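You operate a simulated robot arm through the tools that you are given. There is no shell and no other tool. Be economical: measure what you need, move in short steps, check, and stop when the job is done.

You run a simulated two-armed robot. Do the job below in one go: nothing can be reset, and whatever is moved stays where it is left.

## Task
Take the lid off the oats jar and lay it down on the worktop by the toaster. Open the boxes door, put the green scourer on the floor behind the boxes door, then shut the door. Open the tins door, put the muesli bag on the island top away on the upper pantry shelf, then shut the door. Take the lemon and put it on the green coaster. Count the paper filters on the island top, then put as many of the green pears from the island top on the green board. Do these in any order. Set down upright: green pear.

The check looks at the end state, three seconds after you hand in, the way a careful person would. Anything else that was tipped, shoved, dropped, spilled or broken makes it a failure. A push-on lid holds only when it is set on centred and level and pressed home; a screw cap is set on level and turned clockwise until tight.

## Robot
Two 7-joint arms with two-finger parallel grippers on one trunk, on a base that drives. Base frame: it is fixed to the floor where the robot stands at the start and does not move with it; the origin is under the middle of the robot, x ahead of it, y to its left, z up. Readings come in mm, rad, newtons and seconds.
The left shoulder is at the start at [70, 163, 1145], the right one opposite. With the tool pointing down near the work surface each hand reaches from about 380 to 880 mm from the robot's upright axis, wherever it stands, measured 20 degrees to its own side. Places, roughly: boxes door [-1300, 800, 400]; floor behind the boxes door [-1500, 900, 100]; green board (31x21x1 cm) [-1900, 2000, 900]; green coaster (9x9x1 cm) [-1700, 1300, 900]; green pear (7x7x8 cm) [-1900, 1700, 900]; green scourer (9x6x4 cm) [-1500, 100, 900]; lemon (8x6x5 cm) [-1900, 900, 900]; muesli bag [-1750, 250, 1000]; paper filter (10x9x8 cm) [-1700, 1700, 1000]; tins door [400, 2800, 1500]; upper pantry shelf [700, 3000, 1400]. Payload 3.43 kg a hand.
The TCP of each hand is the grasp point between the finger pads, 34 mm short of the fingertips. In the tool frame z runs along the fingers and y along their closing line. The gripper opens to 128 mm. The fingers are 24 mm wide and 12 mm thick; the gripper's body (48 by 130 mm) begins 96 mm behind the TCP.
Orientation is that of the tool frame in the base frame, as [roll, pitch, yaw] about the fixed x, y, z axes, in that order (R = Rz(yaw) Ry(pitch) Rx(roll)). With the fingers straight down and closing along the base's y, the tool's x points along the base's -x, its y along +y and its z along -z.

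## Interface
- The arms move only by the tool move_arm. It takes "left_increments", "right_increments" or both (then of equal length, played together; a hand with none holds still); each is a list that holds one entry, the list of rows, each a list of 7 numbers: the shift along the tool's x, y, z in mm, then the turn, a rotation vector about the tool's x, y, z in rad, then the opening, from 0 (shut) to 1 (fully open). In form: [[[tx, ty, tz, rx, ry, rz, gripper], ...]]. A call has 1 to 20 rows; each row shifts and turns the commanded pose from where the row before left it, along the tool's axes as they then stand. A row lasts 0.2 s, in which the tool goes at most 50 mm and 0.15 rad; a call with a longer step from one row to the next is refused whole, and so is a gripper value outside its range. A pose out of reach is approached as far as the arm can. The call stops where the force on the tool passes 40 N (or 10 N more than at its start, if that is more) or the arm is blocked; 0.2 s more then pass. Each finger travels about 153 mm/s and halts on what it meets, pressing with about 34 N; the grip force reading is that of the motor and also rises with nothing between the fingers. The clock runs only during rows and for 0.2 s after the last one: add rows that do not move to give the fingers time. The reply holds the time, the measured pose of the TCP, the force on the tool along the base axes, the opening and the grip force, in the units named above and with some noise, with the torque about the TCP (base axes, N m) and any sound that the robot's microphone picked up.
- Cameras (640 x 400 px; columns grow to the right, rows downward): "scene" is now at [100.3, 73.3, 1375.8]; the picture's right is [0.82, -0.57, -0.00], its down [-0.32, -0.45, -0.83] and it looks along [0.48, 0.68, -0.55] (base axes); focal length 214 px, centre (320, 200). "left" rides on the left gripper at [76, 11, -160] in its tool frame; the picture's right is [-0.15, 0.99, 0.00], its down [-0.88, -0.13, -0.46] and it looks along [-0.45, -0.07, 0.89] (tool axes); focal length 234 px, centre (320, 200). "right" rides on the right gripper at [76, -11, -160] in its tool frame; the picture's right is [0.15, 0.99, 0.00], its down [-0.88, 0.13, -0.46] and it looks along [-0.45, 0.07, 0.89] (tool axes); focal length 234 px, centre (320, 200). There is no depth. A picture from a camera that has moved, and an enlarged one, comes with that camera's place and axes in the base frame and with its lens.
- capture(camera): a new picture of that camera. It takes no simulated time.
- slide_trunk(by): slides the trunk up (or, below 0, down) by that many mm; the arms and the scene camera ride with it, the base frame stays. It gives what a move gives, with no picture.
- drive_base(legs): drives the robot by 1 to 6 legs, each [ahead, left, turn to the left] in mm, mm and rad, along the robot's own axes; the way and the turn of a leg run together, so that a leg with both is an arc; at most 1500 mm and 3.142 rad a leg. The arms and the cameras ride along, it lands a little off, and it stops where it bumps. It gives what a move gives.
- head_to(pan, tilt): turns the head with the scene camera to pan (to the left, within 1.501 rad either way) and tilt (down, from -0.506 to 1.204), counted from straight ahead of the robot. It gives what a move gives.
- close_up(camera, box): a new picture of the part [left, top, right, bottom] of that camera's present view, enlarged. It takes no simulated time.
- finish_job(): hands the job in; it is judged then, once.

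Go step by step. Nothing tells you exact positions but the pictures and the camera data: compare them with the known pose of the tool, close in by small moves and look again before you grip or let go. The budget is 217 turns and 228 pictures, counting those below and the enlarged ones. Unless the task says otherwise, let go and move clear before handing in.

The tools are called after "Call:" as a command line: name --argument value ..., lists and objects as JSON in quotes. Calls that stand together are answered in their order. move_arm: Moves the arms, as the interface text tells. Its arguments: {"type":"object","properties":{"left_increments":{"type":"array","items":{"type":"array","items":{"type":"array","items":{"type":"number"}}}},"right_increments":{"type":"array","items":{"type":"array","items":{"type":"array","items":{"type":"number"}}}}},"required":[]} The other tools are called the same way: slide_trunk (by) slides the trunk up or down; drive_base (legs) drives the base; head_to (pan, tilt) turns the head that bears the scene camera; capture (camera) takes a picture; close_up (camera, box) takes an enlarged picture of a part of a camera's view; finish_job () hands the job in.

At the start:

```text
time: 0.0
left_tool_pos: [367.5, 556.3, 1224.5]
left_orientation: [3.14, 0.002, 3.141]
left_contact_force: [0.1, 0.6, -0.4]
left_ft_torque: [0.02, 0.02, -0.01]
left_gripper_width: 127.7
left_gripper_force: 0.1
right_tool_pos: [519.2, 49.7, 1268.8]
right_orientation: [3.141, 0.002, -3.141]
right_contact_force: [0.2, -0.1, 0.2]
right_ft_torque: [-0.01, 0.0, -0.01]
right_gripper_width: 128.0
right_gripper_force: 0.0
trunk travel left (down, up): [-625.0, 315.0]
robot x, y, heading: [3.3, -1.5, 0.004]
head pan, tilt: [0.96, 0.588]
```

scene: 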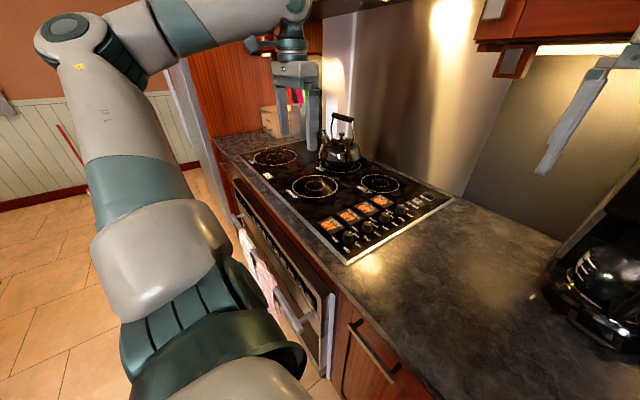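
right: 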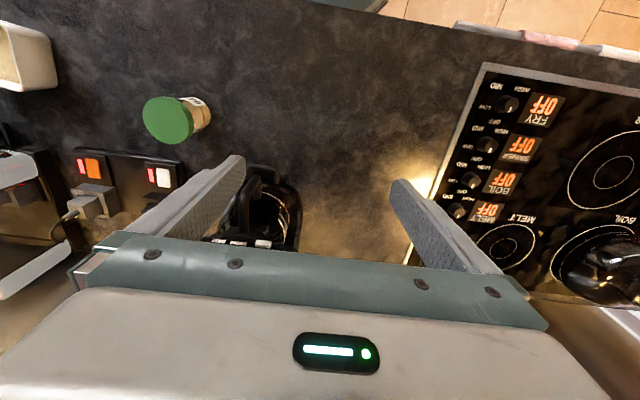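
left: 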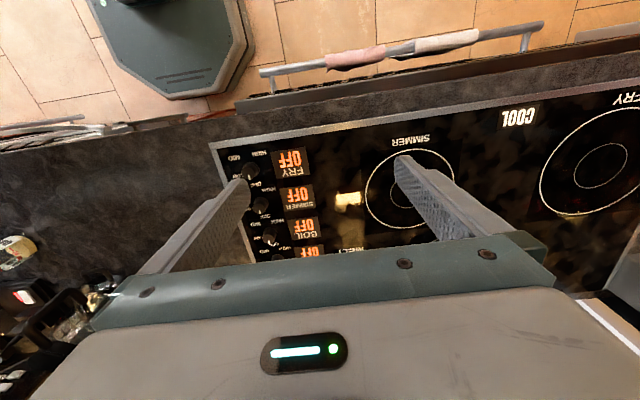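

I see the stove counter ahead; the right hand camera shows a jar with a green lid that may be the oats jar. I'll look around with the head.

Call:
head_to --pan -0.4 --tilt 0.6

Call:
capture --camera "scene"

Call:
close_up --camera "right" --box '[0, 50, 320, 250]'

Call:
head_to --pan 1.5 --tilt 0.2

Call:
capture --camera "scene"

```text
time: 1.5
left_tool_pos: [367.1, 554.9, 1224.9]
left_orientation: [-3.141, -0.001, 3.142]
left_contact_force: [0.8, -0.4, 0.5]
left_ft_torque: [0.0, 0.0, -0.01]
left_gripper_width: 127.7
left_gripper_force: 0.1
right_tool_pos: [519.2, 49.9, 1268.6]
right_orientation: [-3.141, 0.001, 3.141]
right_contact_force: [0.9, 0.1, 0.5]
right_ft_torque: [0.02, -0.02, 0.03]
right_gripper_width: 128.1
right_gripper_force: 0.0
trunk travel left (down, up): [-625.0, 315.0]
robot x, y, heading: [1.4, 1.9, -0.003]
head pan, tilt: [-0.4, 0.6]
```

```text
224 pictures are left
camera scene: at [130.9, -33.7, 1374.7], right [-0.39, -0.92, 0.0], down [-0.52, 0.22, -0.82], along [0.76, -0.32, -0.57], focal length 214 px, centre (320, 200)
```

scene: 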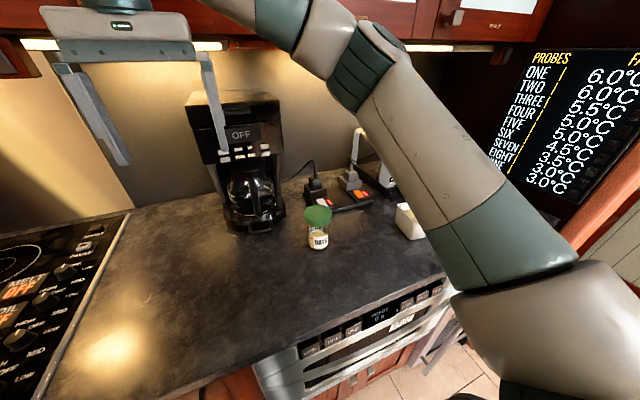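

```text
2.00 times, centred on (160, 150) of right
camera zoom: at [443.3, 37.9, 1428.5], right [-0.15, 0.99, 0.0], down [0.88, 0.13, 0.46], along [0.45, 0.07, -0.89], focal length 468 px, centre (640, 300)
```

zoom: 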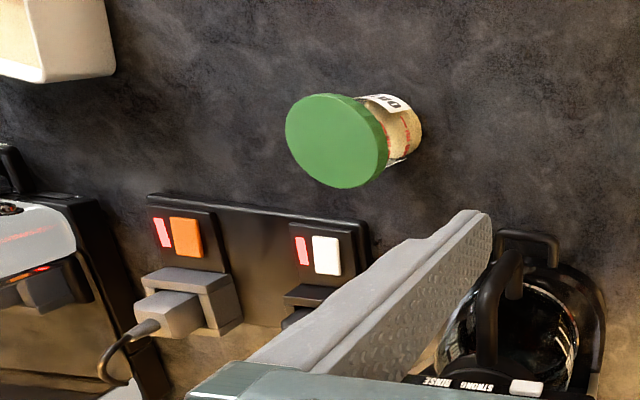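

```text
time: 3.4
left_tool_pos: [368.6, 555.8, 1224.2]
left_orientation: [-3.139, 0.001, -3.14]
left_contact_force: [0.3, -0.1, -0.6]
left_ft_torque: [0.03, -0.02, 0.01]
left_gripper_width: 128.0
left_gripper_force: 0.1
right_tool_pos: [519.0, 49.3, 1269.2]
right_orientation: [-3.14, -0.002, 3.141]
right_contact_force: [0.2, -0.5, 0.0]
right_ft_torque: [0.0, -0.02, -0.03]
right_gripper_width: 128.0
right_gripper_force: 0.0
trunk travel left (down, up): [-625.0, 315.0]
robot x, y, heading: [-0.4, -1.5, 0.001]
head pan, tilt: [1.499, 0.201]
```

```text
222 pictures are left
camera scene: at [56.2, 93.5, 1411.5], right [1.0, -0.07, 0.0], down [-0.01, -0.2, -0.98], along [0.07, 0.98, -0.2], focal length 214 px, centre (320, 200)
```

scene: 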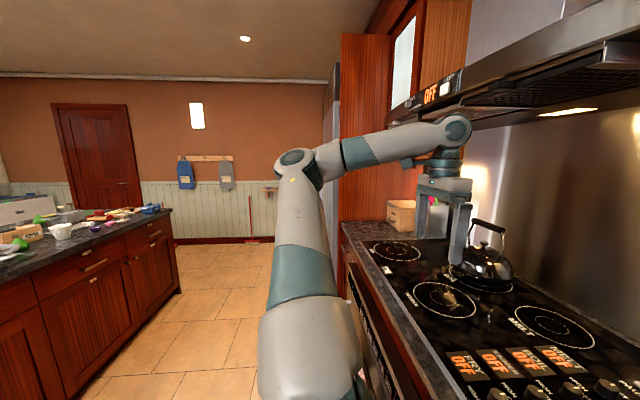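

The jar labelled oats is near [540, -203], lid about z 1020. Now I look for the toaster and at what's behind me.

Call:
head_to --pan -0.75 --tilt 0.75

Call:
capture --camera "scene"

Call:
head_to --pan -1.3 --tilt 0.4

Call:
capture --camera "scene"

Call:
close_up --camera "right" --box '[0, 0, 240, 150]'

```text
time: 5.5
left_tool_pos: [366.8, 555.5, 1223.9]
left_orientation: [-3.141, 0.0, -3.141]
left_contact_force: [0.0, -0.1, -0.2]
left_ft_torque: [0.01, -0.02, 0.02]
left_gripper_width: 127.8
left_gripper_force: 0.1
right_tool_pos: [518.7, 48.5, 1268.6]
right_orientation: [3.141, 0.0, -3.14]
right_contact_force: [0.2, -0.1, 0.3]
right_ft_torque: [0.04, -0.02, -0.02]
right_gripper_width: 127.8
right_gripper_force: 0.0
trunk travel left (down, up): [-625.0, 315.0]
robot x, y, heading: [-2.6, 3.2, -0.0]
head pan, tilt: [-0.75, 0.75]
```

```text
221 pictures are left
camera scene: at [110.1, -55.9, 1361.9], right [-0.68, -0.73, 0.0], down [-0.5, 0.46, -0.73], along [0.54, -0.5, -0.68], focal length 214 px, centre (320, 200)
```

scene: 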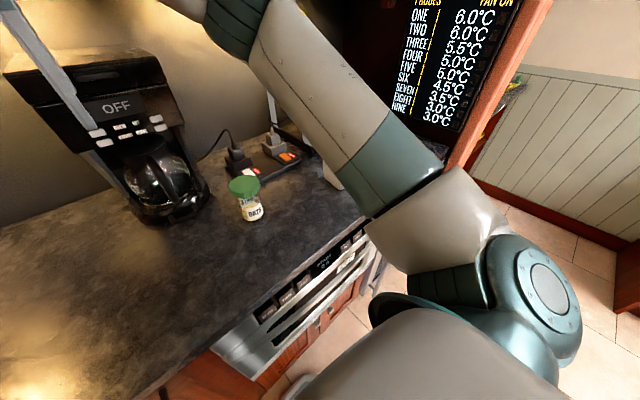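

```text
time: 6.5
left_tool_pos: [367.4, 556.4, 1224.4]
left_orientation: [3.14, 0.0, -3.141]
left_contact_force: [0.5, 0.0, -0.6]
left_ft_torque: [-0.05, -0.02, 0.01]
left_gripper_width: 128.1
left_gripper_force: 0.1
right_tool_pos: [518.6, 49.5, 1269.1]
right_orientation: [3.141, -0.001, 3.14]
right_contact_force: [-0.5, 0.1, 0.5]
right_ft_torque: [0.01, 0.0, -0.03]
right_gripper_width: 128.0
right_gripper_force: 0.2
trunk travel left (down, up): [-625.0, 315.0]
robot x, y, heading: [-1.0, 1.1, -0.007]
head pan, tilt: [-1.3, 0.4]
```

```text
220 pictures are left
camera scene: at [74.3, -88.6, 1392.9], right [-0.96, -0.27, 0.0], down [-0.1, 0.38, -0.92], along [0.25, -0.89, -0.39], focal length 214 px, centre (320, 200)
```

scene: 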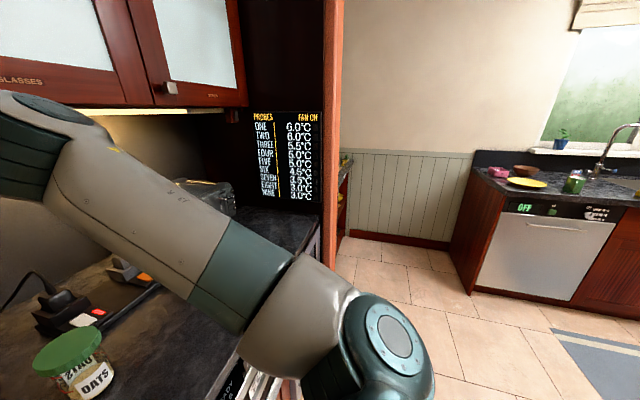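

```text
2.67 times, centred on (120, 75) of right
camera zoom: at [443.2, 37.9, 1428.5], right [-0.15, 0.99, 0.0], down [0.88, 0.13, 0.46], along [0.45, 0.07, -0.89], focal length 624 px, centre (853, 533)
```

zoom: 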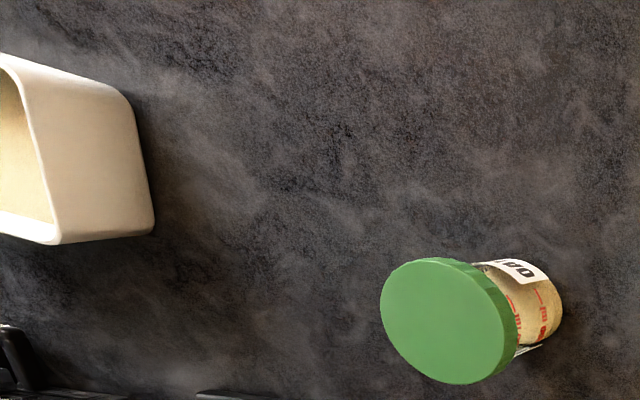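

The toaster is likely hidden behind the right arm. I move the right hand above the jar at height and look from there.

Call:
move_arm --right_increments '[[[0, -40, 0, 0, 0, 0, 1], [0, -40, 0, 0, 0, 0, 1], [0, -40, 0, 0, 0, 0, 1], [-5, -40, 0, 0, 0, 0, 1], [-5, -40, 0, 0, 0, 0, 1], [-5, -40, 0, 0, 0, 0, 1]]]'

Call:
capture --camera "right"

Call:
head_to --pan -0.65 --tilt 0.65

Call:
capture --camera "scene"

```text
time: 7.8
left_tool_pos: [366.2, 553.7, 1226.7]
left_orientation: [3.14, 0.0, -3.141]
left_contact_force: [0.8, -0.1, 0.1]
left_ft_torque: [0.0, 0.0, 0.01]
left_gripper_width: 127.9
left_gripper_force: 0.1
right_tool_pos: [531.2, -196.3, 1266.9]
right_orientation: [3.141, -0.001, -3.14]
right_contact_force: [-0.6, -0.9, -0.4]
right_ft_torque: [0.01, 0.02, -0.02]
right_gripper_width: 127.9
right_gripper_force: 0.1
trunk travel left (down, up): [-625.0, 315.0]
robot x, y, heading: [0.5, -1.4, -0.003]
head pan, tilt: [-1.3, 0.4]
```

```text
218 pictures are left
camera right: at [455.7, -207.6, 1427.3], right [-0.15, 0.99, 0.0], down [0.88, 0.13, 0.46], along [0.45, 0.07, -0.89], focal length 234 px, centre (320, 200)
```

right: 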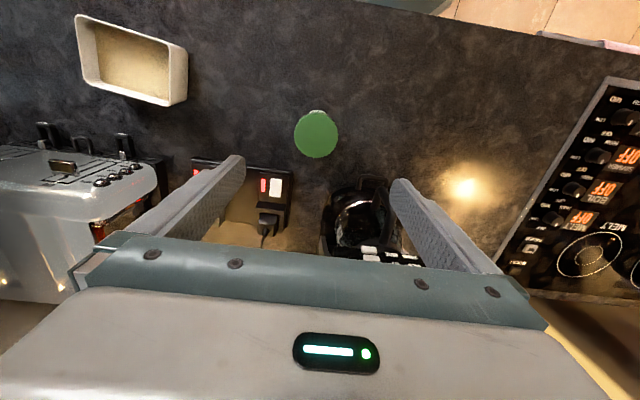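

```text
time: 8.9
left_tool_pos: [367.7, 556.1, 1222.8]
left_orientation: [3.14, -0.001, 3.141]
left_contact_force: [0.0, 0.2, -0.5]
left_ft_torque: [0.01, -0.02, 0.01]
left_gripper_width: 128.2
left_gripper_force: 0.2
right_tool_pos: [532.5, -193.6, 1269.4]
right_orientation: [-3.141, -0.001, 3.141]
right_contact_force: [0.0, -0.3, -0.2]
right_ft_torque: [0.05, -0.04, 0.01]
right_gripper_width: 128.1
right_gripper_force: 0.0
trunk travel left (down, up): [-625.0, 315.0]
robot x, y, heading: [-1.7, 0.2, 0.001]
head pan, tilt: [-0.649, 0.649]
```

```text
217 pictures are left
camera scene: at [118.5, -52.4, 1370.5], right [-0.61, -0.8, 0.0], down [-0.48, 0.37, -0.8], along [0.63, -0.48, -0.6], focal length 214 px, centre (320, 200)
```

scene: 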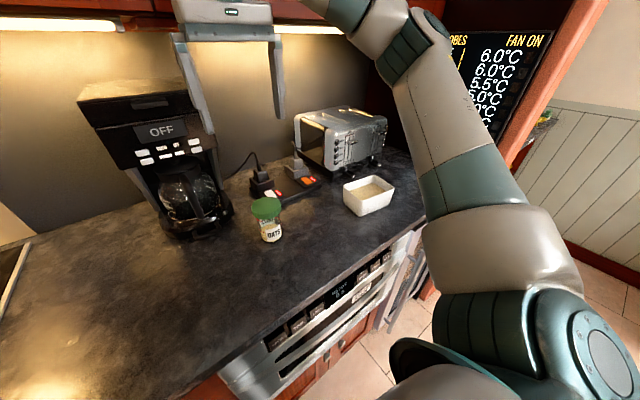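

Toaster found, right of the power strip with a tub in front of it. I zoom in to choose a spot for the lid.

Call:
close_up --camera "scene" --box '[240, 90, 440, 215]'

Call:
close_up --camera "right" --box '[0, 0, 340, 212]'

```text
3.20 times, centred on (340, 152) of scene
camera zoom: at [118.5, -52.4, 1370.5], right [-0.61, -0.8, 0.0], down [-0.48, 0.37, -0.8], along [0.63, -0.48, -0.6], focal length 686 px, centre (256, 352)
```

zoom: 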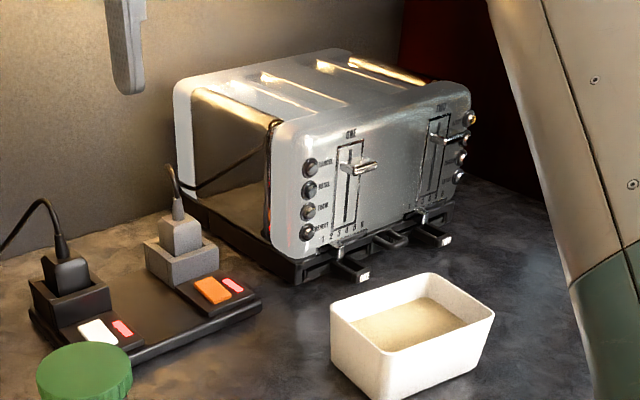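

```text
1.88 times, centred on (170, 106) of right
camera zoom: at [455.9, -205.1, 1427.7], right [-0.15, 0.99, 0.0], down [0.88, 0.13, 0.46], along [0.45, 0.07, -0.89], focal length 441 px, centre (602, 377)
```

zoom: 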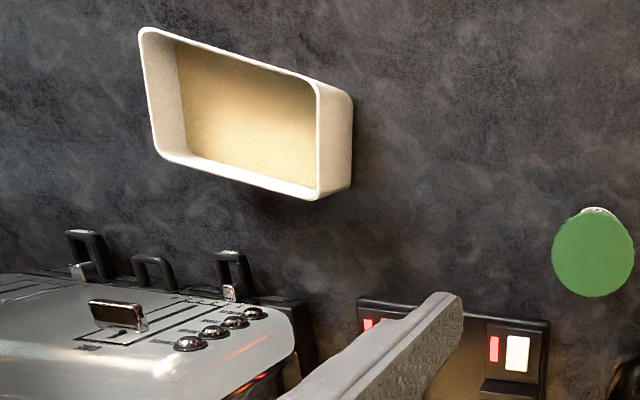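

I'll centre over the lid and descend to just above it, then check.

Call:
move_arm --right_increments '[[[-3, -3, 40, 0, 0, 0, 1], [-2, -2, 40, 0, 0, 0, 1], [0, 0, 40, 0, 0, 0, 1], [0, 0, 40, 0, 0, 0, 1], [0, 0, 35, 0, 0, 0, 1], [0, 0, 0, 0, 0, 0, 1]]]'

Call:
capture --camera "right"

Call:
close_up --camera "scene" --box '[180, 130, 340, 260]'

```text
time: 10.3
left_tool_pos: [367.2, 555.8, 1224.3]
left_orientation: [3.142, 0.001, 3.141]
left_contact_force: [-1.0, 0.0, 1.2]
left_ft_torque: [-0.03, 0.0, -0.03]
left_gripper_width: 127.9
left_gripper_force: 0.0
right_tool_pos: [537.9, -195.9, 1075.1]
right_orientation: [3.141, 0.0, 3.14]
right_contact_force: [-0.1, -0.8, 0.1]
right_ft_torque: [-0.01, -0.01, 0.03]
right_gripper_width: 128.5
right_gripper_force: 0.0
trunk travel left (down, up): [-625.0, 315.0]
robot x, y, heading: [-1.8, 2.6, 0.0]
head pan, tilt: [-0.649, 0.649]
```

```text
214 pictures are left
camera right: at [462.7, -207.1, 1233.9], right [-0.15, 0.99, 0.0], down [0.88, 0.13, 0.46], along [0.45, 0.07, -0.89], focal length 234 px, centre (320, 200)
```

right: 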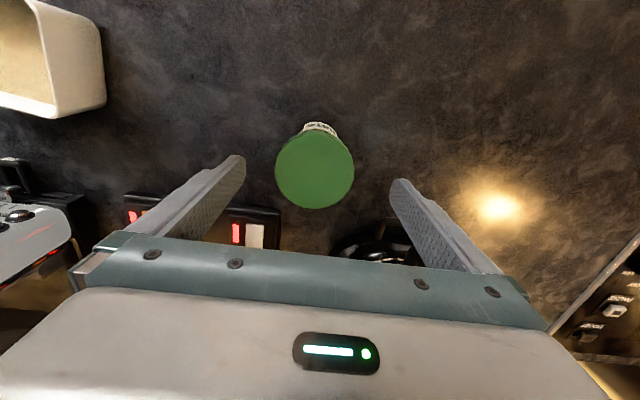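

```text
3.08 times, centred on (260, 195) of scene
camera zoom: at [118.3, -51.7, 1370.5], right [-0.6, -0.8, 0.0], down [-0.48, 0.37, -0.8], along [0.63, -0.48, -0.6], focal length 660 px, centre (505, 215)
```

zoom: 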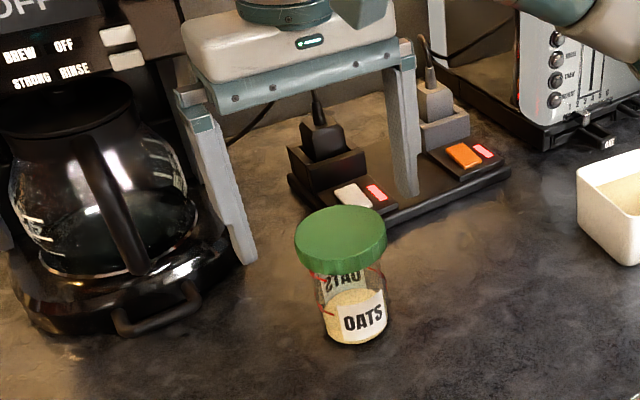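

Lid centre is about [539, -200], top ~1023. I lower so the fingertips are at the lid's rim and close.

Call:
move_arm --right_increments '[[[-1, -4, 20, 0, 0, 0, 1], [0, 0, 19, 0, 0, 0, 1], [0, 0, 0, 0, 0, 0, 0.8], [0, 0, 0, 0, 0, 0, 0.65], [0, 0, 0, 0, 0, 0, 0.5], [0, 0, 0, 0, 0, 0, 0.45], [0, 0, 0, 0, 0, 0, 0.45]]]'

Call:
close_up --camera "scene" --box '[180, 130, 340, 260]'

```text
time: 11.9
left_tool_pos: [366.5, 555.0, 1225.3]
left_orientation: [3.141, 0.0, -3.141]
left_contact_force: [0.4, 1.3, 0.5]
left_ft_torque: [-0.01, 0.0, 0.0]
left_gripper_width: 127.8
left_gripper_force: 0.0
right_tool_pos: [540.8, -200.1, 1035.0]
right_orientation: [-3.141, 0.0, -3.141]
right_contact_force: [0.0, -0.5, 0.4]
right_ft_torque: [0.03, 0.03, -0.02]
right_gripper_width: 71.3
right_gripper_force: 34.0
trunk travel left (down, up): [-625.0, 315.0]
robot x, y, heading: [-1.0, -1.3, -0.0]
head pan, tilt: [-0.649, 0.649]
```

```text
3.08 times, centred on (260, 195) of scene
camera zoom: at [118.5, -52.0, 1370.4], right [-0.6, -0.8, 0.0], down [-0.48, 0.37, -0.8], along [0.63, -0.48, -0.6], focal length 660 px, centre (505, 215)
```

zoom: 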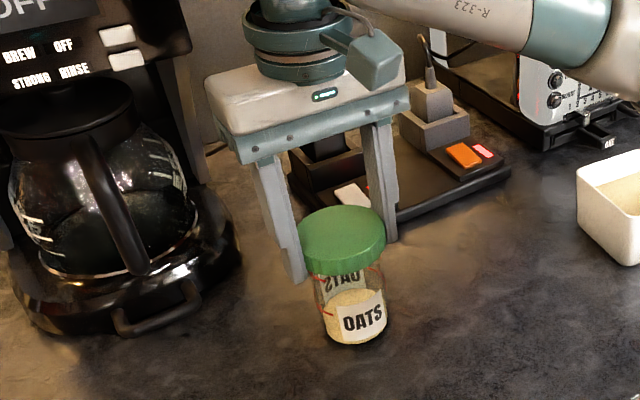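

The lid is gripped (71 mm). I pull up gently in small steps.

Call:
move_arm --right_increments '[[[0, 0, -2, 0, 0, 0, 0.4], [0, 0, -3, 0, 0, 0, 0.4], [0, 0, -5, 0, 0, 0, 0.4], [0, 0, -5, 0, 0, 0, 0.4]]]'

Call:
close_up --camera "scene" --box '[180, 130, 340, 260]'

```text
time: 12.9
left_tool_pos: [365.3, 556.1, 1223.8]
left_orientation: [3.141, -0.001, 3.141]
left_contact_force: [1.2, 0.2, 0.0]
left_ft_torque: [0.04, 0.04, -0.01]
left_gripper_width: 128.2
left_gripper_force: 0.0
right_tool_pos: [540.1, -200.4, 1049.7]
right_orientation: [3.14, 0.002, -3.141]
right_contact_force: [0.6, -0.3, -0.1]
right_ft_torque: [0.0, -0.03, 0.02]
right_gripper_width: 74.2
right_gripper_force: 0.1
trunk travel left (down, up): [-625.0, 315.0]
robot x, y, heading: [0.4, 3.1, 0.002]
head pan, tilt: [-0.649, 0.649]
```

```text
3.08 times, centred on (260, 195) of scene
camera zoom: at [118.4, -51.9, 1370.5], right [-0.6, -0.8, 0.0], down [-0.48, 0.37, -0.8], along [0.63, -0.48, -0.6], focal length 660 px, centre (505, 215)
```

zoom: 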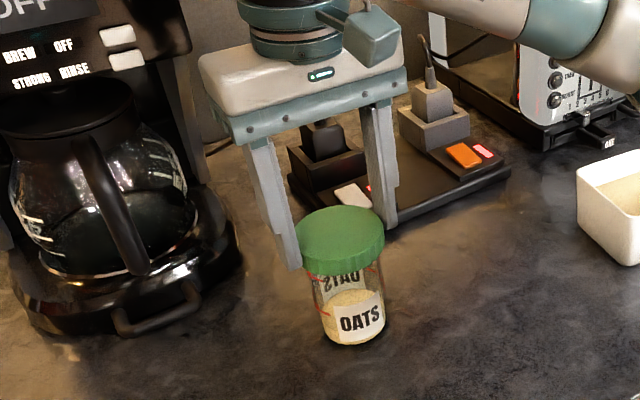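

The lid seems not to have risen and the grip reads slack; I check with the hand camera and a settle step.

Call:
move_arm --right_increments '[[[0, 0, 0, 0, 0, 0, 0.4], [0, 0, 0, 0, 0, 0, 0.4]]]'

Call:
capture --camera "right"

Call:
close_up --camera "scene" --box '[220, 160, 310, 230]'

```text
time: 13.5
left_tool_pos: [366.7, 555.6, 1225.1]
left_orientation: [-3.141, 0.0, 3.141]
left_contact_force: [0.4, 0.1, 1.1]
left_ft_torque: [-0.02, 0.03, 0.02]
left_gripper_width: 127.8
left_gripper_force: 0.0
right_tool_pos: [540.7, -200.3, 1050.8]
right_orientation: [-3.141, 0.004, 3.141]
right_contact_force: [0.3, -0.1, 3.8]
right_ft_torque: [-0.12, -0.07, -0.01]
right_gripper_width: 70.5
right_gripper_force: 34.0
trunk travel left (down, up): [-625.0, 315.0]
robot x, y, heading: [-2.1, -0.1, 0.0]
head pan, tilt: [-0.649, 0.649]
```

```text
210 pictures are left
camera right: at [464.0, -211.5, 1209.6], right [-0.15, 0.99, 0.0], down [0.88, 0.13, 0.46], along [0.45, 0.07, -0.89], focal length 234 px, centre (320, 200)
```

right: 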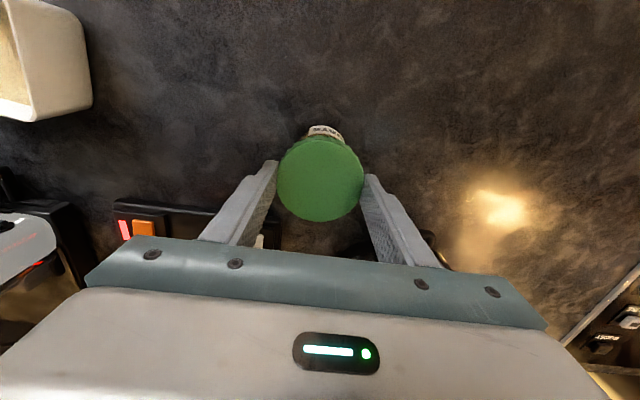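

```text
5.71 times, centred on (265, 195) of scene
camera zoom: at [118.4, -51.9, 1370.5], right [-0.6, -0.8, 0.0], down [-0.48, 0.37, -0.8], along [0.63, -0.48, -0.6], focal length 1226 px, centre (634, 229)
```

zoom: 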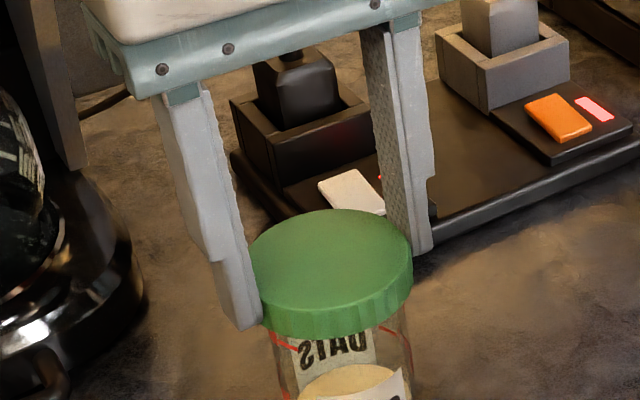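

Retry: reopen slightly, go down for a fuller grip on the rim, close firmly (command 0) and lift a few mm.

Call:
move_arm --right_increments '[[[0, 0, 0, 0, 0, 0, 0.7], [0, 0, 0, 0, 0, 0, 0.75], [0, 0, 10, 0, 0, 0, 0.75], [0, 0, 8, 0, 0, 0, 0.75], [0, 0, 0, 0, 0, 0, 0.5], [0, 0, 0, 0, 0, 0, 0.3], [0, 0, 0, 0, 0, 0, 0], [0, 0, 0, 0, 0, 0, 0], [0, 0, 0, 0, 0, 0, 0]]]'

Call:
move_arm --right_increments '[[[0, 0, -2, 0, 0, 0, 0], [0, 0, -2, 0, 0, 0, 0], [0, 0, -2, 0, 0, 0, 0]]]'

Call:
close_up --camera "scene" --box '[220, 160, 310, 260]'

```text
time: 15.5
left_tool_pos: [365.9, 556.4, 1224.6]
left_orientation: [-3.14, 0.001, 3.141]
left_contact_force: [-0.4, -0.2, 1.3]
left_ft_torque: [0.04, 0.01, 0.03]
left_gripper_width: 127.9
left_gripper_force: 0.1
right_tool_pos: [539.7, -200.1, 1032.2]
right_orientation: [-3.141, 0.0, 3.14]
right_contact_force: [-0.5, -0.1, 0.3]
right_ft_torque: [-0.02, -0.01, 0.0]
right_gripper_width: 70.5
right_gripper_force: 33.5
trunk travel left (down, up): [-625.0, 315.0]
robot x, y, heading: [-0.5, 0.4, -0.001]
head pan, tilt: [-0.649, 0.649]
```

```text
time: 16.3
left_tool_pos: [366.8, 555.5, 1224.0]
left_orientation: [-3.141, 0.0, 3.141]
left_contact_force: [0.1, 0.3, -0.2]
left_ft_torque: [0.0, 0.03, -0.01]
left_gripper_width: 128.1
left_gripper_force: 0.1
right_tool_pos: [540.9, -200.3, 1036.1]
right_orientation: [-3.14, 0.0, 3.141]
right_contact_force: [-0.1, 0.2, -0.9]
right_ft_torque: [0.01, -0.03, -0.01]
right_gripper_width: 70.6
right_gripper_force: 34.0
trunk travel left (down, up): [-625.0, 315.0]
robot x, y, heading: [0.3, 0.8, -0.004]
head pan, tilt: [-0.649, 0.649]
```

```text
4.00 times, centred on (265, 210) of scene
camera zoom: at [118.7, -52.0, 1370.4], right [-0.6, -0.8, 0.0], down [-0.48, 0.37, -0.8], along [0.63, -0.48, -0.6], focal length 858 px, centre (540, 160)
```

zoom: 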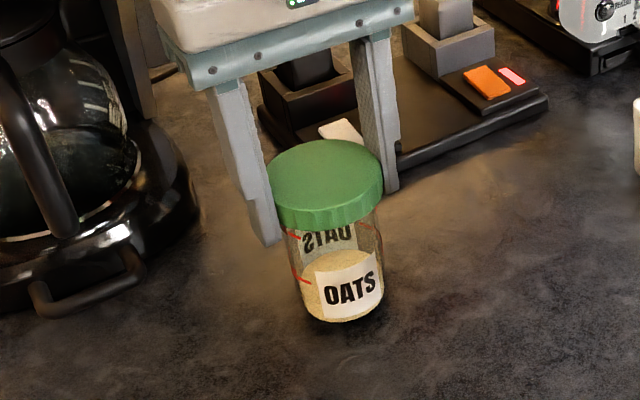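

Jar/lid state is ambiguous; lift 6 mm more slowly and look.

Call:
move_arm --right_increments '[[[0, 0, -3, 0, 0, 0, 0], [0, 0, -3, 0, 0, 0, 0], [0, 0, 0, 0, 0, 0, 0]]]'

Call:
close_up --camera "scene" --box '[220, 160, 310, 260]'

```text
time: 17.1
left_tool_pos: [367.3, 556.2, 1223.9]
left_orientation: [-3.141, 0.001, -3.14]
left_contact_force: [-0.4, -0.3, -0.6]
left_ft_torque: [-0.01, -0.01, -0.01]
left_gripper_width: 128.0
left_gripper_force: 0.0
right_tool_pos: [540.2, -199.4, 1043.0]
right_orientation: [-3.141, 0.001, 3.14]
right_contact_force: [-0.8, -0.1, -1.2]
right_ft_torque: [0.01, -0.04, 0.05]
right_gripper_width: 70.6
right_gripper_force: 34.2
trunk travel left (down, up): [-625.0, 315.0]
robot x, y, heading: [-1.2, -0.2, 0.003]
head pan, tilt: [-0.649, 0.649]
```

```text
4.00 times, centred on (265, 210) of scene
camera zoom: at [118.7, -52.1, 1370.4], right [-0.6, -0.8, 0.0], down [-0.48, 0.37, -0.8], along [0.63, -0.48, -0.6], focal length 858 px, centre (540, 160)
```

zoom: 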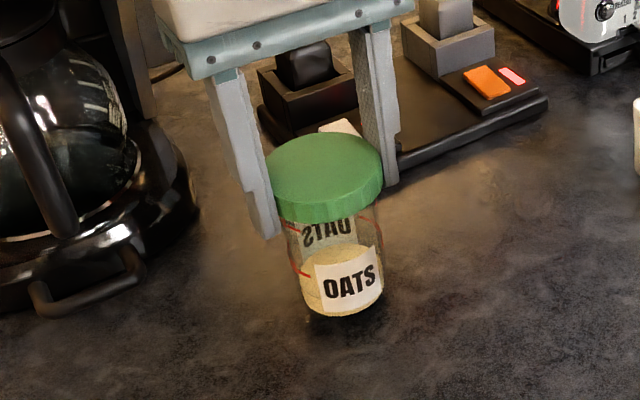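

The whole light jar lifts with the lid, so I need the left hand to hold the jar body. I'll raise the jar to open space and turn the left hand horizontal (fingers along -y).

Call:
move_arm --right_increments '[[[0, 0, -20, 0, 0, 0, 0], [0, 0, -25, 0, 0, 0, 0], [0, 0, -25, 0, 0, 0, 0], [0, 0, -25, 0, 0, 0, 0], [0, 0, -25, 0, 0, 0, 0], [20, 20, 0, 0, 0, 0, 0], [20, 20, 0, 0, 0, 0, 0], [20, 20, 0, 0, 0, 0, 0], [20, 20, 0, 0, 0, 0, 0], [0, 20, 0, 0, 0, 0, 0], [0, 20, 0, 0, 0, 0, 0], [0, 20, 0, 0, 0, 0, 0], [0, 0, 0, 0, 0, 0, 0]]]'

Call:
move_arm --left_increments '[[[0, 0, 0, 0.0806, 0.0806, -0.0806, 1], [0, 0, 0, 0.0806, 0.0806, -0.0806, 1], [0, 0, 0, 0.0806, 0.0806, -0.0806, 1], [0, 0, 0, 0.0806, 0.0806, -0.0806, 1], [0, 0, 0, 0.0806, 0.0806, -0.0806, 1], [0, 0, 0, 0.0806, 0.0806, -0.0806, 1], [0, 0, 0, 0.0806, 0.0806, -0.0806, 1], [0, 0, 0, 0.0806, 0.0806, -0.0806, 1], [0, 0, 0, 0.0806, 0.0806, -0.0806, 1], [0, 0, 0, 0.0806, 0.0806, -0.0806, 1], [0, 0, 0, 0.0806, 0.0806, -0.0806, 1], [0, 0, 0, 0.0806, 0.0806, -0.0806, 1], [0, 0, 0, 0.0806, 0.0806, -0.0806, 1], [0, 0, 0, 0.0806, 0.0806, -0.0806, 1], [0, 0, 0, 0.0806, 0.0806, -0.0806, 1]]]'

Call:
head_to --pan 0.2 --tilt 0.5

Call:
capture --camera "scene"

```text
time: 19.9
left_tool_pos: [367.3, 555.4, 1224.1]
left_orientation: [3.141, 0.001, -3.141]
left_contact_force: [-0.1, 1.1, -0.3]
left_ft_torque: [0.03, 0.0, 0.02]
left_gripper_width: 128.0
left_gripper_force: 0.1
right_tool_pos: [459.5, -60.3, 1162.8]
right_orientation: [-3.141, 0.0, -3.142]
right_contact_force: [0.8, -0.1, -0.4]
right_ft_torque: [0.01, -0.02, 0.03]
right_gripper_width: 70.6
right_gripper_force: 33.8
trunk travel left (down, up): [-625.0, 315.0]
robot x, y, heading: [2.3, -4.0, 0.004]
head pan, tilt: [-0.649, 0.649]
```

```text
time: 23.1
left_tool_pos: [362.6, 517.6, 1176.9]
left_orientation: [-2.41, -1.461, -2.372]
left_contact_force: [0.2, 0.5, 0.2]
left_ft_torque: [-0.03, 0.01, 0.0]
left_gripper_width: 127.8
left_gripper_force: 0.0
left hand out of reach, approached as far as the arm can: row 7, 8, 9, 10, 11, 12
right_tool_pos: [459.7, -59.1, 1163.8]
right_orientation: [-3.14, -0.001, 3.14]
right_contact_force: [0.6, 1.2, -0.4]
right_ft_torque: [-0.02, -0.01, -0.03]
right_gripper_width: 70.6
right_gripper_force: 34.3
trunk travel left (down, up): [-625.0, 315.0]
robot x, y, heading: [0.8, -0.1, 0.003]
head pan, tilt: [-0.649, 0.649]
```

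```text
time: 24.2
left_tool_pos: [362.6, 516.5, 1177.6]
left_orientation: [-2.41, -1.458, -2.371]
left_contact_force: [1.1, 0.3, -0.5]
left_ft_torque: [-0.01, -0.02, 0.0]
left_gripper_width: 128.2
left_gripper_force: 0.1
right_tool_pos: [460.5, -60.6, 1162.6]
right_orientation: [-3.141, 0.001, 3.141]
right_contact_force: [-0.8, -0.3, -0.6]
right_ft_torque: [0.02, 0.0, -0.01]
right_gripper_width: 70.5
right_gripper_force: 34.1
trunk travel left (down, up): [-625.0, 315.0]
robot x, y, heading: [-2.5, 0.4, 0.002]
head pan, tilt: [0.201, 0.499]
```

```text
206 pictures are left
camera scene: at [138.7, 18.6, 1383.8], right [0.2, -0.98, 0.0], down [-0.47, -0.1, -0.88], along [0.86, 0.17, -0.48], focal length 214 px, centre (320, 200)
```

scene: 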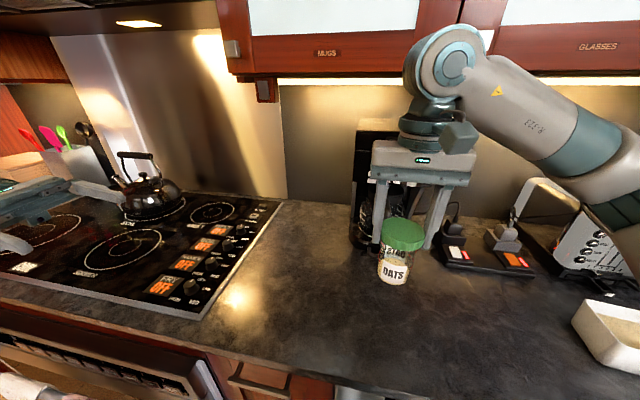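

Left hand is now roughly horizontal pointing -y. I bring it alongside the jar, stopping short.

Call:
move_arm --left_increments '[[[-8, -10, 40, 0, 0, 0, 1], [-8, -10, 40, 0, 0, 0, 1], [-8, -10, 40, 0, 0, 0, 1], [-8, -10, 40, 0, 0, 0, 1], [-8, -10, 40, 0, 0, 0, 1], [-8, -10, 40, 0, 0, 0, 1], [-8, -10, 40, 0, 0, 0, 1], [-8, -10, 40, 0, 0, 0, 1], [-8, -10, 40, 0, 0, 0, 1], [0, 0, 40, 0, 0, 0, 1], [0, 0, 0, 0, 0, 0, 1]]]'

Call:
capture --camera "scene"

Call:
capture --camera "left"

```text
time: 26.6
left_tool_pos: [430.1, 117.2, 1080.3]
left_orientation: [-2.406, -1.459, -2.377]
left_contact_force: [0.6, -0.1, -0.1]
left_ft_torque: [0.0, -0.04, -0.02]
left_gripper_width: 128.0
left_gripper_force: 0.0
right_tool_pos: [459.2, -59.4, 1163.3]
right_orientation: [-3.141, -0.001, 3.14]
right_contact_force: [-0.2, 1.0, -1.8]
right_ft_torque: [0.0, -0.01, -0.01]
right_gripper_width: 70.1
right_gripper_force: 34.7
trunk travel left (down, up): [-625.0, 315.0]
robot x, y, heading: [-0.1, 2.2, 0.001]
head pan, tilt: [0.201, 0.499]
```

```text
205 pictures are left
camera scene: at [138.5, 19.4, 1383.8], right [0.2, -0.98, 0.0], down [-0.47, -0.1, -0.88], along [0.86, 0.17, -0.48], focal length 214 px, centre (320, 200)
```

scene: 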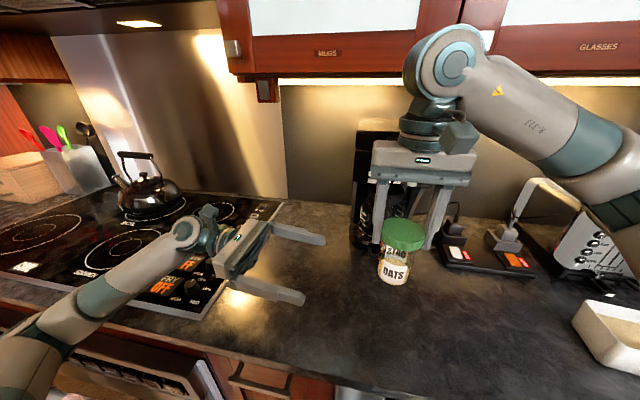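

```text
204 pictures are left
camera left: at [423.7, 271.2, 1166.5], right [-0.97, 0.08, -0.22], down [0.23, 0.51, -0.83], along [0.04, -0.86, -0.52], focal length 234 px, centre (320, 200)
```

left: 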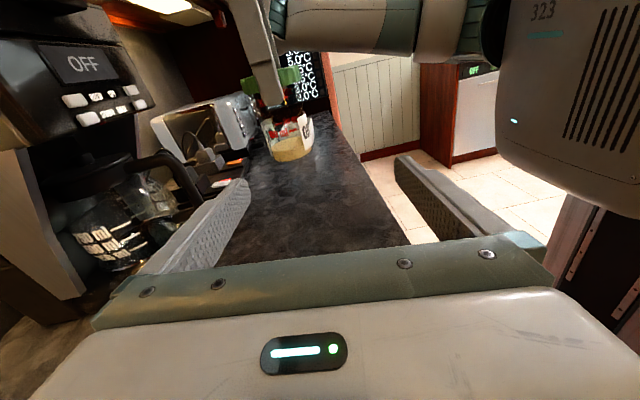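

I level the left hand, align it with the jar body, and approach most of the way.

Call:
move_arm --left_increments '[[[6, -15, 0, 0.065, 0.08, -0.074, 1], [6, -15, 0, 0, 0, 0, 1], [0, 0, 30, 0, 0, 0, 1], [0, 0, 30, 0, 0, 0, 1], [0, 0, 20, 0, 0, 0, 1], [0, 0, 0, 0, 0, 0, 1]]]'

Call:
capture --camera "scene"

Call:
capture --camera "left"

```text
time: 28.2
left_tool_pos: [455.2, 64.6, 1086.0]
left_orientation: [2.461, -1.553, -0.843]
left_contact_force: [1.1, -0.2, -1.4]
left_ft_torque: [-0.08, 0.02, -0.11]
left_gripper_width: 128.3
left_gripper_force: 0.1
right_tool_pos: [455.5, -38.9, 1165.8]
right_orientation: [-3.138, 0.002, -3.106]
right_contact_force: [1.5, -0.2, -1.5]
right_ft_torque: [0.03, 0.16, 0.02]
right_gripper_width: 70.5
right_gripper_force: 34.0
trunk travel left (down, up): [-625.0, 315.0]
robot x, y, heading: [-1.9, 4.3, 0.033]
head pan, tilt: [0.201, 0.499]
stopped in row 6 (left hand): the arm was blocked; the commanded pose is now the measured one
```

```text
203 pictures are left
camera scene: at [130.9, 28.8, 1384.3], right [0.23, -0.97, 0.0], down [-0.46, -0.11, -0.88], along [0.86, 0.2, -0.48], focal length 214 px, centre (320, 200)
```

scene: 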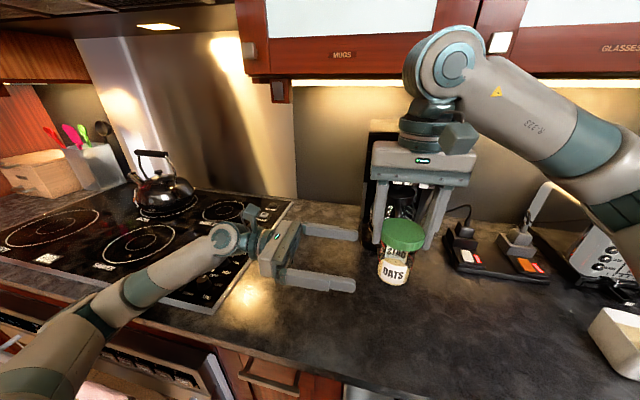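

```text
202 pictures are left
camera left: at [437.3, 222.2, 1162.4], right [-0.99, -0.04, -0.13], down [0.1, 0.47, -0.87], along [0.1, -0.88, -0.47], focal length 234 px, centre (320, 200)
```

left: 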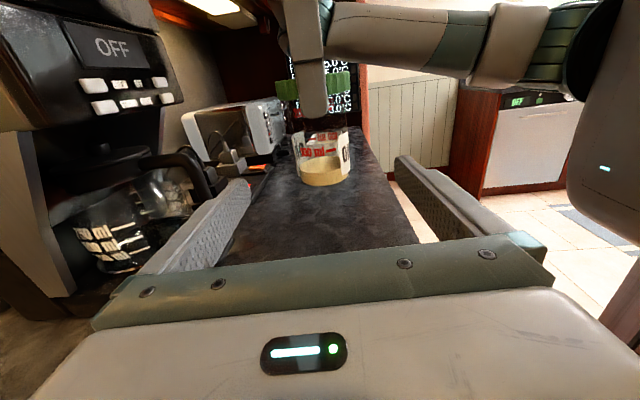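

The left arm is blocked (elbow against the counter/oven front) and the base turned a bit. I back the base away so both arms are clear of furniture.

Call:
drive_base --legs '[[-350, 0, 0]]'

Call:
capture --camera "scene"

Call:
capture --camera "left"

Call:
head_to --pan 0.7 --tilt 0.8

Call:
capture --camera "scene"

```text
time: 30.5
left_tool_pos: [113.3, 46.4, 1088.0]
left_orientation: [2.526, -1.559, -0.922]
left_contact_force: [-0.9, -0.3, 1.0]
left_ft_torque: [0.0, -0.02, -0.01]
left_gripper_width: 128.3
left_gripper_force: 0.2
right_tool_pos: [114.9, -53.5, 1163.4]
right_orientation: [3.141, 0.0, -3.113]
right_contact_force: [-0.3, -0.9, -1.8]
right_ft_torque: [0.0, 0.0, 0.0]
right_gripper_width: 70.3
right_gripper_force: 33.9
trunk travel left (down, up): [-625.0, 315.0]
robot x, y, heading: [-344.7, -4.6, 0.027]
head pan, tilt: [0.201, 0.499]
```

```text
201 pictures are left
camera scene: at [-208.4, 15.6, 1383.8], right [0.23, -0.97, 0.0], down [-0.47, -0.11, -0.88], along [0.86, 0.2, -0.48], focal length 214 px, centre (320, 200)
```

scene: 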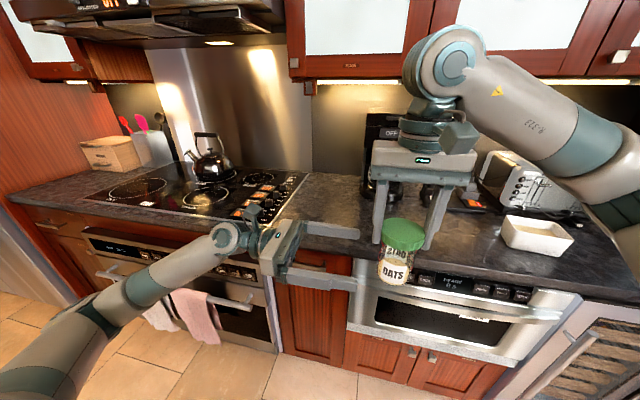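

```text
200 pictures are left
camera left: at [98.0, 204.6, 1164.7], right [-0.99, -0.03, -0.14], down [0.11, 0.47, -0.88], along [0.09, -0.88, -0.46], focal length 234 px, centre (320, 200)
```

left: 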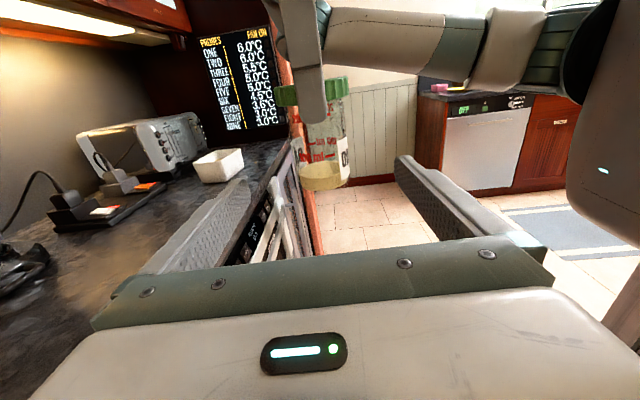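

```text
time: 31.4
left_tool_pos: [113.4, 46.5, 1087.3]
left_orientation: [2.505, -1.556, -0.9]
left_contact_force: [0.6, 0.5, 0.0]
left_ft_torque: [-0.02, 0.01, 0.05]
left_gripper_width: 128.1
left_gripper_force: 0.0
right_tool_pos: [116.8, -53.8, 1163.0]
right_orientation: [-3.141, 0.0, -3.112]
right_contact_force: [-0.6, -0.3, -0.6]
right_ft_torque: [-0.01, 0.01, -0.01]
right_gripper_width: 70.3
right_gripper_force: 34.0
trunk travel left (down, up): [-625.0, 315.0]
robot x, y, heading: [-346.5, -8.5, 0.029]
head pan, tilt: [0.7, 0.799]
```

```text
199 pictures are left
camera scene: at [-236.1, 48.6, 1357.9], right [0.66, -0.75, 0.0], down [-0.54, -0.48, -0.7], along [0.52, 0.46, -0.72], focal length 214 px, centre (320, 200)
```

scene: 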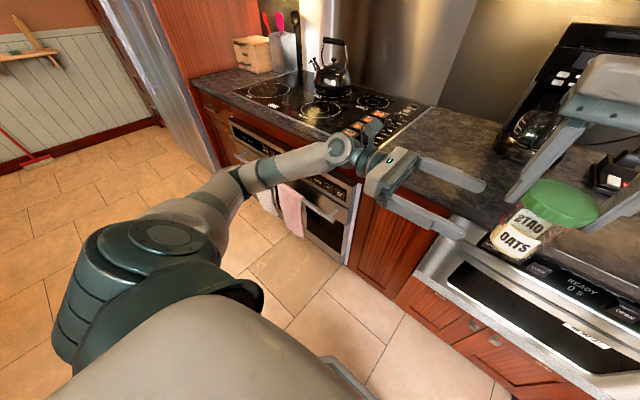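

All undisturbed. Now I slide the left hand onto the jar body (100 mm along -y) and look before gripping.

Call:
move_arm --left_increments '[[[2, 0, 25, 0, 0, 0, 1], [2, 0, 25, 0, 0, 0, 1], [0, 0, 25, 0, 0, 0, 1], [0, 0, 23, 0, 0, 0, 1], [0, 0, 0, 0, 0, 0, 1]]]'

Call:
head_to --pan 0.1 --tilt 0.5

Call:
close_up --camera "scene" --box '[220, 120, 480, 300]'

Call:
capture --camera "left"

```text
time: 32.6
left_tool_pos: [115.7, -50.1, 1093.4]
left_orientation: [2.525, -1.558, -0.922]
left_contact_force: [1.3, 0.2, -0.6]
left_ft_torque: [0.01, 0.0, 0.0]
left_gripper_width: 128.0
left_gripper_force: 0.2
right_tool_pos: [115.5, -54.7, 1163.4]
right_orientation: [-3.141, 0.0, -3.115]
right_contact_force: [0.2, 0.1, -1.4]
right_ft_torque: [0.02, 0.01, 0.01]
right_gripper_width: 70.3
right_gripper_force: 34.2
trunk travel left (down, up): [-625.0, 315.0]
robot x, y, heading: [-347.0, -7.6, 0.028]
head pan, tilt: [0.7, 0.799]
```

```text
time: 33.6
left_tool_pos: [117.2, -50.7, 1091.9]
left_orientation: [2.506, -1.559, -0.904]
left_contact_force: [-0.8, 0.7, 0.0]
left_ft_torque: [-0.02, -0.03, 0.01]
left_gripper_width: 128.0
left_gripper_force: 0.0
right_tool_pos: [116.1, -54.7, 1163.3]
right_orientation: [-3.142, 0.0, -3.113]
right_contact_force: [0.5, 0.2, -1.1]
right_ft_torque: [0.01, 0.01, 0.01]
right_gripper_width: 69.9
right_gripper_force: 34.2
trunk travel left (down, up): [-625.0, 315.0]
robot x, y, heading: [-349.1, -6.8, 0.027]
head pan, tilt: [0.099, 0.499]
```

```text
2.22 times, centred on (350, 210) of scene
camera zoom: at [-206.4, 6.7, 1383.7], right [0.13, -0.99, 0.0], down [-0.48, -0.06, -0.88], along [0.87, 0.11, -0.48], focal length 477 px, centre (253, 178)
```

zoom: 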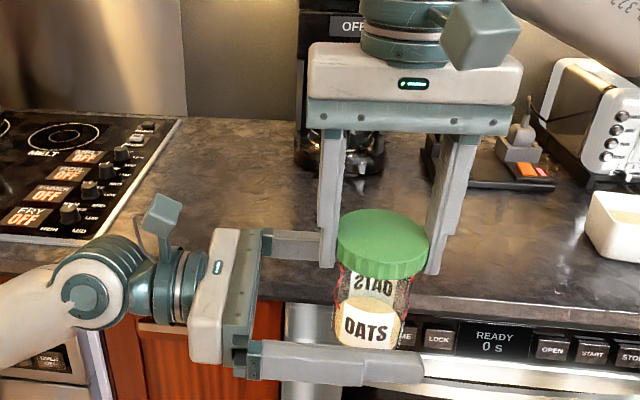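

```text
197 pictures are left
camera left: at [101.7, 107.4, 1167.8], right [-0.99, -0.03, -0.14], down [0.11, 0.47, -0.88], along [0.09, -0.88, -0.46], focal length 234 px, centre (320, 200)
```

left: 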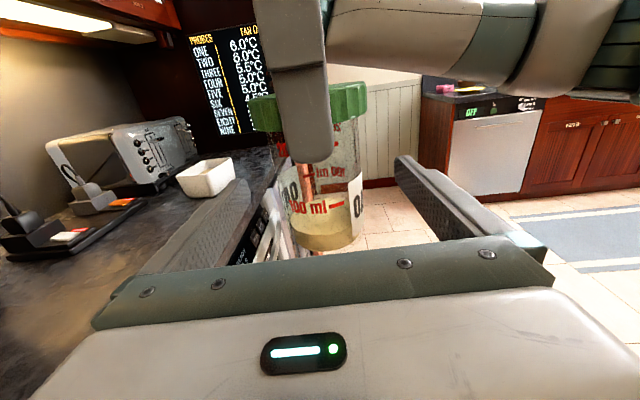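

Aligned. Close the left hand on the jar, then pull the lid up gently with the right.

Call:
move_arm --left_increments '[[[0, 0, 0, 0, 0, 0, 0.7], [0, 0, 0, 0, 0, 0, 0.5], [0, 0, 0, 0, 0, 0, 0.4], [0, 0, 0, 0, 0, 0, 0], [0, 0, 0, 0, 0, 0, 0], [0, 0, 0, 0, 0, 0, 0]]]'

Call:
move_arm --left_increments '[[[0, 0, 0, 0, 0, 0, 0], [0, 0, 0, 0, 0, 0, 0], [0, 0, 0, 0, 0, 0, 0], [0, 0, 0, 0, 0, 0, 0]]]' --right_increments '[[[0, 0, -1, 0, 0, 0, 0], [0, 0, -2, 0, 0, 0, 0], [0, 0, -2, 0, 0, 0, 0], [0, 0, -2, 0, 0, 0, 0]]]'

Call:
close_up --camera "scene" --box '[220, 120, 480, 300]'

```text
time: 35.0
left_tool_pos: [116.0, -52.1, 1090.3]
left_orientation: [2.558, -1.559, -0.956]
left_contact_force: [-11.6, 0.5, 0.9]
left_ft_torque: [-0.08, -0.75, -0.03]
left_gripper_width: 59.4
left_gripper_force: 34.3
right_tool_pos: [116.3, -55.7, 1162.6]
right_orientation: [3.14, -0.001, -3.116]
right_contact_force: [10.9, -0.7, 0.1]
right_ft_torque: [0.0, -0.09, 0.02]
right_gripper_width: 69.9
right_gripper_force: 34.1
trunk travel left (down, up): [-625.0, 315.0]
robot x, y, heading: [-343.4, -6.5, 0.027]
head pan, tilt: [0.099, 0.499]
```

```text
time: 36.0
left_tool_pos: [116.7, -49.9, 1093.3]
left_orientation: [2.454, -1.561, -0.85]
left_contact_force: [-12.7, 7.0, 21.1]
left_ft_torque: [-0.47, -0.55, -0.02]
left_gripper_width: 57.7
left_gripper_force: 34.3
right_tool_pos: [115.5, -54.6, 1169.4]
right_orientation: [-3.139, 0.001, -3.113]
right_contact_force: [13.0, -6.3, -22.0]
right_ft_torque: [-0.13, -0.45, -0.03]
right_gripper_width: 69.6
right_gripper_force: 33.9
trunk travel left (down, up): [-625.0, 315.0]
robot x, y, heading: [-346.4, -3.5, 0.03]
head pan, tilt: [0.099, 0.499]
```

```text
2.22 times, centred on (350, 210) of scene
camera zoom: at [-206.5, 6.5, 1383.8], right [0.13, -0.99, 0.0], down [-0.47, -0.06, -0.88], along [0.87, 0.11, -0.48], focal length 477 px, centre (253, 178)
```

zoom: 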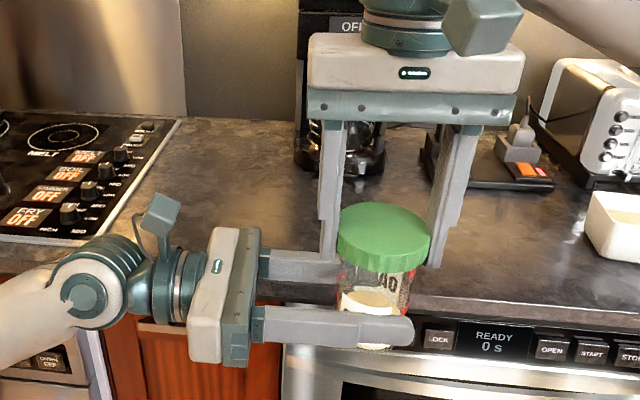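

22 N pull and still on. I relieve the sideways load and pull slightly more.

Call:
move_arm --left_increments '[[[0, 2, 0, 0, 0, 0, 0], [0, 0, 0, 0, 0, 0, 0], [0, 0, 0, 0, 0, 0, 0], [0, 0, 0, 0, 0, 0, 0], [0, 0, 0, 0, 0, 0, 0]]]' --right_increments '[[[0, 0, 0, 0, 0, 0, 0], [0, 0, -2, 0, 0, 0, 0], [0, 0, -2, 0, 0, 0, 0], [0, 0, -1, 0, 0, 0, 0], [0, 0, -1, 0, 0, 0, 0]]]'

Call:
close_up --camera "scene" --box '[220, 120, 480, 300]'

```text
time: 37.2
left_tool_pos: [115.5, -52.1, 1092.8]
left_orientation: [2.37, -1.558, -0.764]
left_contact_force: [7.8, -0.8, 27.8]
left_ft_torque: [0.21, 0.13, -0.01]
left_gripper_width: 56.8
left_gripper_force: 33.8
right_tool_pos: [115.2, -53.4, 1175.5]
right_orientation: [-3.141, -0.002, -3.111]
right_contact_force: [-8.3, 0.9, -27.9]
right_ft_torque: [-0.23, 0.58, 0.02]
right_gripper_width: 69.8
right_gripper_force: 33.7
trunk travel left (down, up): [-625.0, 315.0]
robot x, y, heading: [-345.7, -5.0, 0.03]
head pan, tilt: [0.099, 0.499]
```

```text
2.22 times, centred on (350, 210) of scene
camera zoom: at [-206.4, 6.5, 1383.8], right [0.13, -0.99, 0.0], down [-0.48, -0.06, -0.88], along [0.87, 0.11, -0.48], focal length 477 px, centre (253, 178)
```

zoom: 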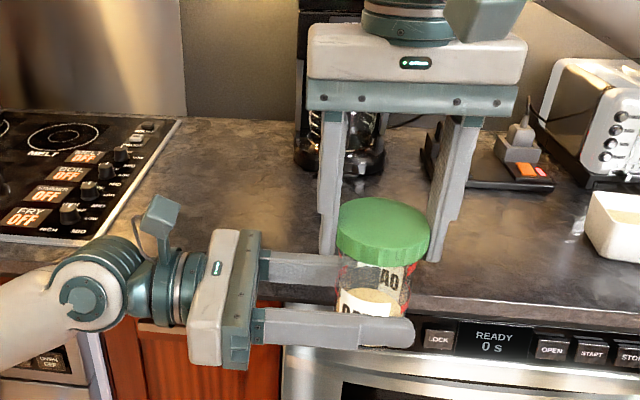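

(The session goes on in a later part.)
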